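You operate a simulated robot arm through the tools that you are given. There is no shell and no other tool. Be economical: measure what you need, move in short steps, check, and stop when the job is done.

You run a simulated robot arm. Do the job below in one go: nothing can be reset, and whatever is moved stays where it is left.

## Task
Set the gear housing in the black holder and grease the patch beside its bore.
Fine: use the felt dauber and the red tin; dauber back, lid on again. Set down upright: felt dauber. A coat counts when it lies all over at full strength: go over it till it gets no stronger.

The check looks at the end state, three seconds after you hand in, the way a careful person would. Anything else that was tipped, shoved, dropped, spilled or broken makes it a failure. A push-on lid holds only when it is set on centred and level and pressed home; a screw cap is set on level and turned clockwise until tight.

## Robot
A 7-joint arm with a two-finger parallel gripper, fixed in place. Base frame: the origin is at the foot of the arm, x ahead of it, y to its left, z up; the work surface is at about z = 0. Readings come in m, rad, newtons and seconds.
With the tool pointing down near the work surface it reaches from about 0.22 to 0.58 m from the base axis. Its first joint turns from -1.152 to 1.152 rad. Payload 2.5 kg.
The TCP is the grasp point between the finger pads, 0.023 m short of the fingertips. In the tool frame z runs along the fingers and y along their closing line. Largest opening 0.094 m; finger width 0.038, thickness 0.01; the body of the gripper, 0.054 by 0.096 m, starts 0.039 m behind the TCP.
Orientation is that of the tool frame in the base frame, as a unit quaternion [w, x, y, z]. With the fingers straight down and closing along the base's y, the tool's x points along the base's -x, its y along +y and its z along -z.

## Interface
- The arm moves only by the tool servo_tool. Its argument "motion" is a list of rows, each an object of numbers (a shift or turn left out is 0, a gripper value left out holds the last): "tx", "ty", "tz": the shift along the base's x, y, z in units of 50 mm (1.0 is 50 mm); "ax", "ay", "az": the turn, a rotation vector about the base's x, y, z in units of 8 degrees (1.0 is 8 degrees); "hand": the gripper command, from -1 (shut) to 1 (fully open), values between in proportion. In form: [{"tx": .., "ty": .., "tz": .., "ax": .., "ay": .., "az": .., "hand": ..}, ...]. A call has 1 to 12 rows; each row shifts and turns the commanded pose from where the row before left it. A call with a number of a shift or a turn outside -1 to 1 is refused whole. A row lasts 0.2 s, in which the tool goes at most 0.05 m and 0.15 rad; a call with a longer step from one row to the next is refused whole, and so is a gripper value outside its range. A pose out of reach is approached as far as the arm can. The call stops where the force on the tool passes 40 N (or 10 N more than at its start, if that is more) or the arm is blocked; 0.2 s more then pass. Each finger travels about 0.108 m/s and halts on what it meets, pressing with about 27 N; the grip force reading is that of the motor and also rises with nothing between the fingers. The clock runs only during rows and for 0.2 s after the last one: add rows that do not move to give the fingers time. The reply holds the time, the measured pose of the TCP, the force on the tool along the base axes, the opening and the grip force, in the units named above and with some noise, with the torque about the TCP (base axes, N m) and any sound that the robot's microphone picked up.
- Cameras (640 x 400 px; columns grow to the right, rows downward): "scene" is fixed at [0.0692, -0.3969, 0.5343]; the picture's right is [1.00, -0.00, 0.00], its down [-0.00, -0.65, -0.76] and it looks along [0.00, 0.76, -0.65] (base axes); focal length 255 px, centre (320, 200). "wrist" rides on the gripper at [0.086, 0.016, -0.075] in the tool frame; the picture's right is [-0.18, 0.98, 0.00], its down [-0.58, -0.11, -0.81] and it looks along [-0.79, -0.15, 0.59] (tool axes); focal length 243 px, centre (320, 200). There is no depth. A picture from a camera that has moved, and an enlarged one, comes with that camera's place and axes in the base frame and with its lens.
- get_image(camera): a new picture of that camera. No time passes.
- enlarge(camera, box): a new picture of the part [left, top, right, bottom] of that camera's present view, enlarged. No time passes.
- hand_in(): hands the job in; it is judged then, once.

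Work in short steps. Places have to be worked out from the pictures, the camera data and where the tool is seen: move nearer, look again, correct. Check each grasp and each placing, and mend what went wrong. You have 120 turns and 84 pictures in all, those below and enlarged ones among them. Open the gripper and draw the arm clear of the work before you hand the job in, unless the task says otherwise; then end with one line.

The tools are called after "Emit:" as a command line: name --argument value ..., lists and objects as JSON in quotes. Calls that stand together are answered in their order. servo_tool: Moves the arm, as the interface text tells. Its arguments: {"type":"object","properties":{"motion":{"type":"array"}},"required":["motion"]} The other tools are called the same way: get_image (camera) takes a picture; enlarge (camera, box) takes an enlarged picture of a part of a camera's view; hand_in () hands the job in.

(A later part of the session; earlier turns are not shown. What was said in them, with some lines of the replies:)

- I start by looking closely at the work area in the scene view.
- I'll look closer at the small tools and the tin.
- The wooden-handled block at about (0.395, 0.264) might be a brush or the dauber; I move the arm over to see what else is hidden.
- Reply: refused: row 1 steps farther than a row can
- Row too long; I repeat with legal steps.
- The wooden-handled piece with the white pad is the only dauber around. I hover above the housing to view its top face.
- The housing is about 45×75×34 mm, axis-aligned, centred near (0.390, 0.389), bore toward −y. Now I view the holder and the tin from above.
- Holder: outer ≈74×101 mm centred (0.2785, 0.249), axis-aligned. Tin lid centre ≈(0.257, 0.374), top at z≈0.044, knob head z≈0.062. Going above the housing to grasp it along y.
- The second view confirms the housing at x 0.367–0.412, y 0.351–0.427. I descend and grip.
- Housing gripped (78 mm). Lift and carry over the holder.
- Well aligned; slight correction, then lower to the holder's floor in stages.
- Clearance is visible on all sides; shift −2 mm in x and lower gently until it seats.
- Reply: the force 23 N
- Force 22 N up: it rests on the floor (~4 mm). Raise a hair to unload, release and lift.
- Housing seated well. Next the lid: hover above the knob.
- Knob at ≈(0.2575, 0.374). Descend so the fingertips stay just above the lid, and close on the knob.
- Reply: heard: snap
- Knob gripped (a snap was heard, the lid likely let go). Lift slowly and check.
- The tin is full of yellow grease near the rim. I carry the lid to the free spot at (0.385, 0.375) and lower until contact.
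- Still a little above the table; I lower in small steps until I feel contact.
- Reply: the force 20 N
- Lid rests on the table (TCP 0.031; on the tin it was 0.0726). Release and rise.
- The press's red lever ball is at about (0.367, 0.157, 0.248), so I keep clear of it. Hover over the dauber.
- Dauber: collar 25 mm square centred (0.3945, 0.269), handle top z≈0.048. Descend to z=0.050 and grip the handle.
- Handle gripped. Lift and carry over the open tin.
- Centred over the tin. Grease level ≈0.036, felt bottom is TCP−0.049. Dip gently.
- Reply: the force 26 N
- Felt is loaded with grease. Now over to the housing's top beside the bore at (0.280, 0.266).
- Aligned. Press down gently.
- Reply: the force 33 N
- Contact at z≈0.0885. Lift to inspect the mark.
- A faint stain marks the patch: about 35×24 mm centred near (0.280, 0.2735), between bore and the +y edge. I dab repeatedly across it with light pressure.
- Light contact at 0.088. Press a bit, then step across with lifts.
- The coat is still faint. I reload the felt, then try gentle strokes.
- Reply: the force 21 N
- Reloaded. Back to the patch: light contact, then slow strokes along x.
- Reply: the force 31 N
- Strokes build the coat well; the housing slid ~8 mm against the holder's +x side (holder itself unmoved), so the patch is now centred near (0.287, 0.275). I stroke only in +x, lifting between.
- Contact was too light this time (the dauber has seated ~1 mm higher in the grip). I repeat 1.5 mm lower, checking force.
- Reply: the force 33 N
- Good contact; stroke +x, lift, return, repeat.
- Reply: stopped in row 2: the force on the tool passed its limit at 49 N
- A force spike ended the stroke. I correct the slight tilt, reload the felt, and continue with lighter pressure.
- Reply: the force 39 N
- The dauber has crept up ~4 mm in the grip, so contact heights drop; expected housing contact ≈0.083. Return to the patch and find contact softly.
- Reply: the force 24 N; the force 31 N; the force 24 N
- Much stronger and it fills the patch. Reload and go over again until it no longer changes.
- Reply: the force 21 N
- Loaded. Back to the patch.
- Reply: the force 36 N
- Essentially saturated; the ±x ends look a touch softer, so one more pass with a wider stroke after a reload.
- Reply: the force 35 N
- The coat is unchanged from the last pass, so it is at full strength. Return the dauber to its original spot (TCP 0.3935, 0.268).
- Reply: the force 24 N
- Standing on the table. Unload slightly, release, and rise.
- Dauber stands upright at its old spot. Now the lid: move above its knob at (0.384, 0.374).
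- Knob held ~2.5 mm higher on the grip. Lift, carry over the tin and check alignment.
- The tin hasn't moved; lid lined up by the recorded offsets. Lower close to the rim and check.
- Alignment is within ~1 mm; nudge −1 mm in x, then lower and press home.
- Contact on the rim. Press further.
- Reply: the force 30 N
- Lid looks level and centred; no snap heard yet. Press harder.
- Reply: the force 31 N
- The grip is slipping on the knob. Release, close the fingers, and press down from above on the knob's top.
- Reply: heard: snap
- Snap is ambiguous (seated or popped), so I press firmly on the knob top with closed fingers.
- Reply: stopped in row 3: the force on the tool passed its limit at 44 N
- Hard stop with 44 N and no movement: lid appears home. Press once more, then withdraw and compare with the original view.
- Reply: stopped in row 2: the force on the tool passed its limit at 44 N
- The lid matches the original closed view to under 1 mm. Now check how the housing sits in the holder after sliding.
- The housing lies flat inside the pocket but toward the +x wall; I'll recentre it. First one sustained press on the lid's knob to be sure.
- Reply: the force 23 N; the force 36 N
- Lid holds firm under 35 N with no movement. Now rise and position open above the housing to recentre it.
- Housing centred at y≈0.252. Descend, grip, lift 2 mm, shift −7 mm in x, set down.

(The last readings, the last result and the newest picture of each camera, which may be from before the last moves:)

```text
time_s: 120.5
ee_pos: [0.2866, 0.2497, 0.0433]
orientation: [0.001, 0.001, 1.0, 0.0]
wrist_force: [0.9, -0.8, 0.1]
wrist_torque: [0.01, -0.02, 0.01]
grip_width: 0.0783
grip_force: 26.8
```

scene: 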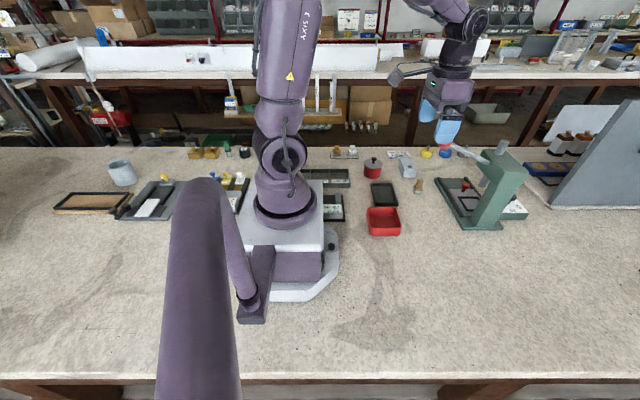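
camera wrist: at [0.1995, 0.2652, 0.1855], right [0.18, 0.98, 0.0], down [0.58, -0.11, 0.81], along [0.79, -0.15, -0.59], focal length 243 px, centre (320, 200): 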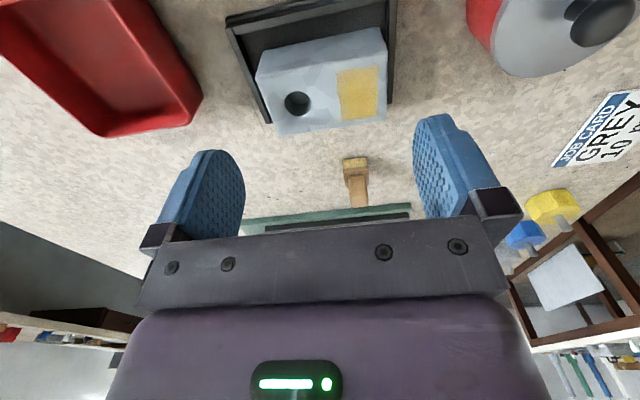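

Emit:
servo_tool --motion '[{"tz": 0.06}, {"tx": -0.08}, {"tx": -0.07}, {}, {"tz": -0.05}, {}]'

```text
time_s: 122.0
ee_pos: [0.2781, 0.2505, 0.0444]
orientation: [0.001, 0.001, 1.0, 0.0]
wrist_force: [0.0, 0.6, -4.4]
wrist_torque: [0.0, -0.01, -0.02]
grip_width: 0.0783
grip_force: 27.0
```

Emit:
servo_tool --motion '[{"tz": -0.03}, {}]'

```text
time_s: 122.5
ee_pos: [0.279, 0.2519, 0.0439]
orientation: [0.0, 0.001, 1.0, 0.0]
wrist_force: [-4.9, -5.8, 19.4]
wrist_torque: [0.1, 0.09, 0.14]
grip_width: 0.0783
grip_force: 26.9
```

Seated. Release and draw the arm up and clear.

Emit:
servo_tool --motion '[{"tz": 0.015}, {"hand": 0.3}, {"hand": 1}, {}, {"tz": 0.5}, {"tz": 0.9}, {"tz": 0.9}, {"tz": 0.9}, {"tz": 0.8}, {"tx": -0.6}, {}]'

Emit:
enlarge --camera "scene" --box '[340, 130, 460, 230]'

Emit:
enlarge --camera "scene" --box '[366, 174, 406, 210]'

```text
time_s: 125.0
ee_pos: [0.2469, 0.252, 0.2431]
orientation: [0.001, 0.001, 1.0, 0.0]
wrist_force: [0.8, 0.6, 1.0]
wrist_torque: [0.01, -0.02, 0.0]
grip_width: 0.094
grip_force: 0.1
```

```text
4.00 times, centred on (400, 180) of scene
camera zoom: at [0.0692, -0.3969, 0.5343], right [1.0, 0.0, 0.0], down [0.0, -0.65, -0.76], along [0.0, 0.76, -0.65], focal length 1020 px, centre (0, 280)
```

zoom: 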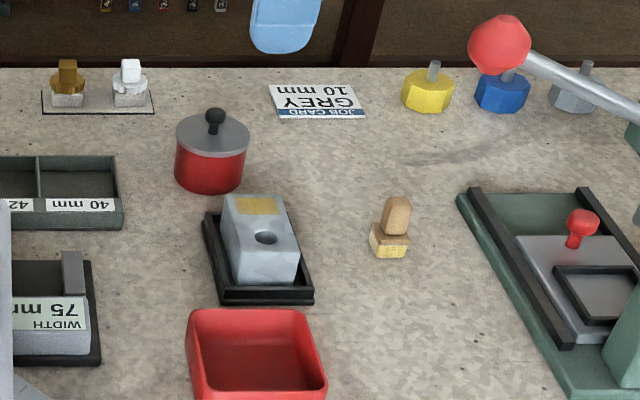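

```text
11.11 times, centred on (386, 192) of scene
camera zoom: at [0.0692, -0.3969, 0.5343], right [1.0, 0.0, 0.0], down [0.0, -0.65, -0.76], along [0.0, 0.76, -0.65], focal length 2833 px, centre (-413, 289)
```

zoom: 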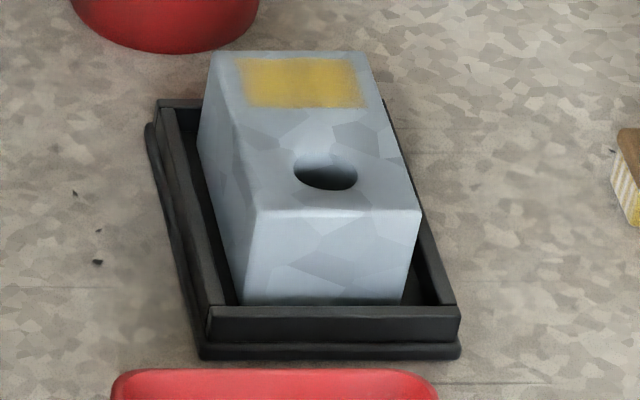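

Housing centred in the holder, patch coated, lid on, dauber upright, arm clear. Handing in.

Emit:
hand_in

```text
The job is handed in.
```

The gear housing is in the black holder with the patch beside its bore fully greased, the felt dauber stands upright back in its place, the red tin's lid is pressed on again, and the job is handed in.
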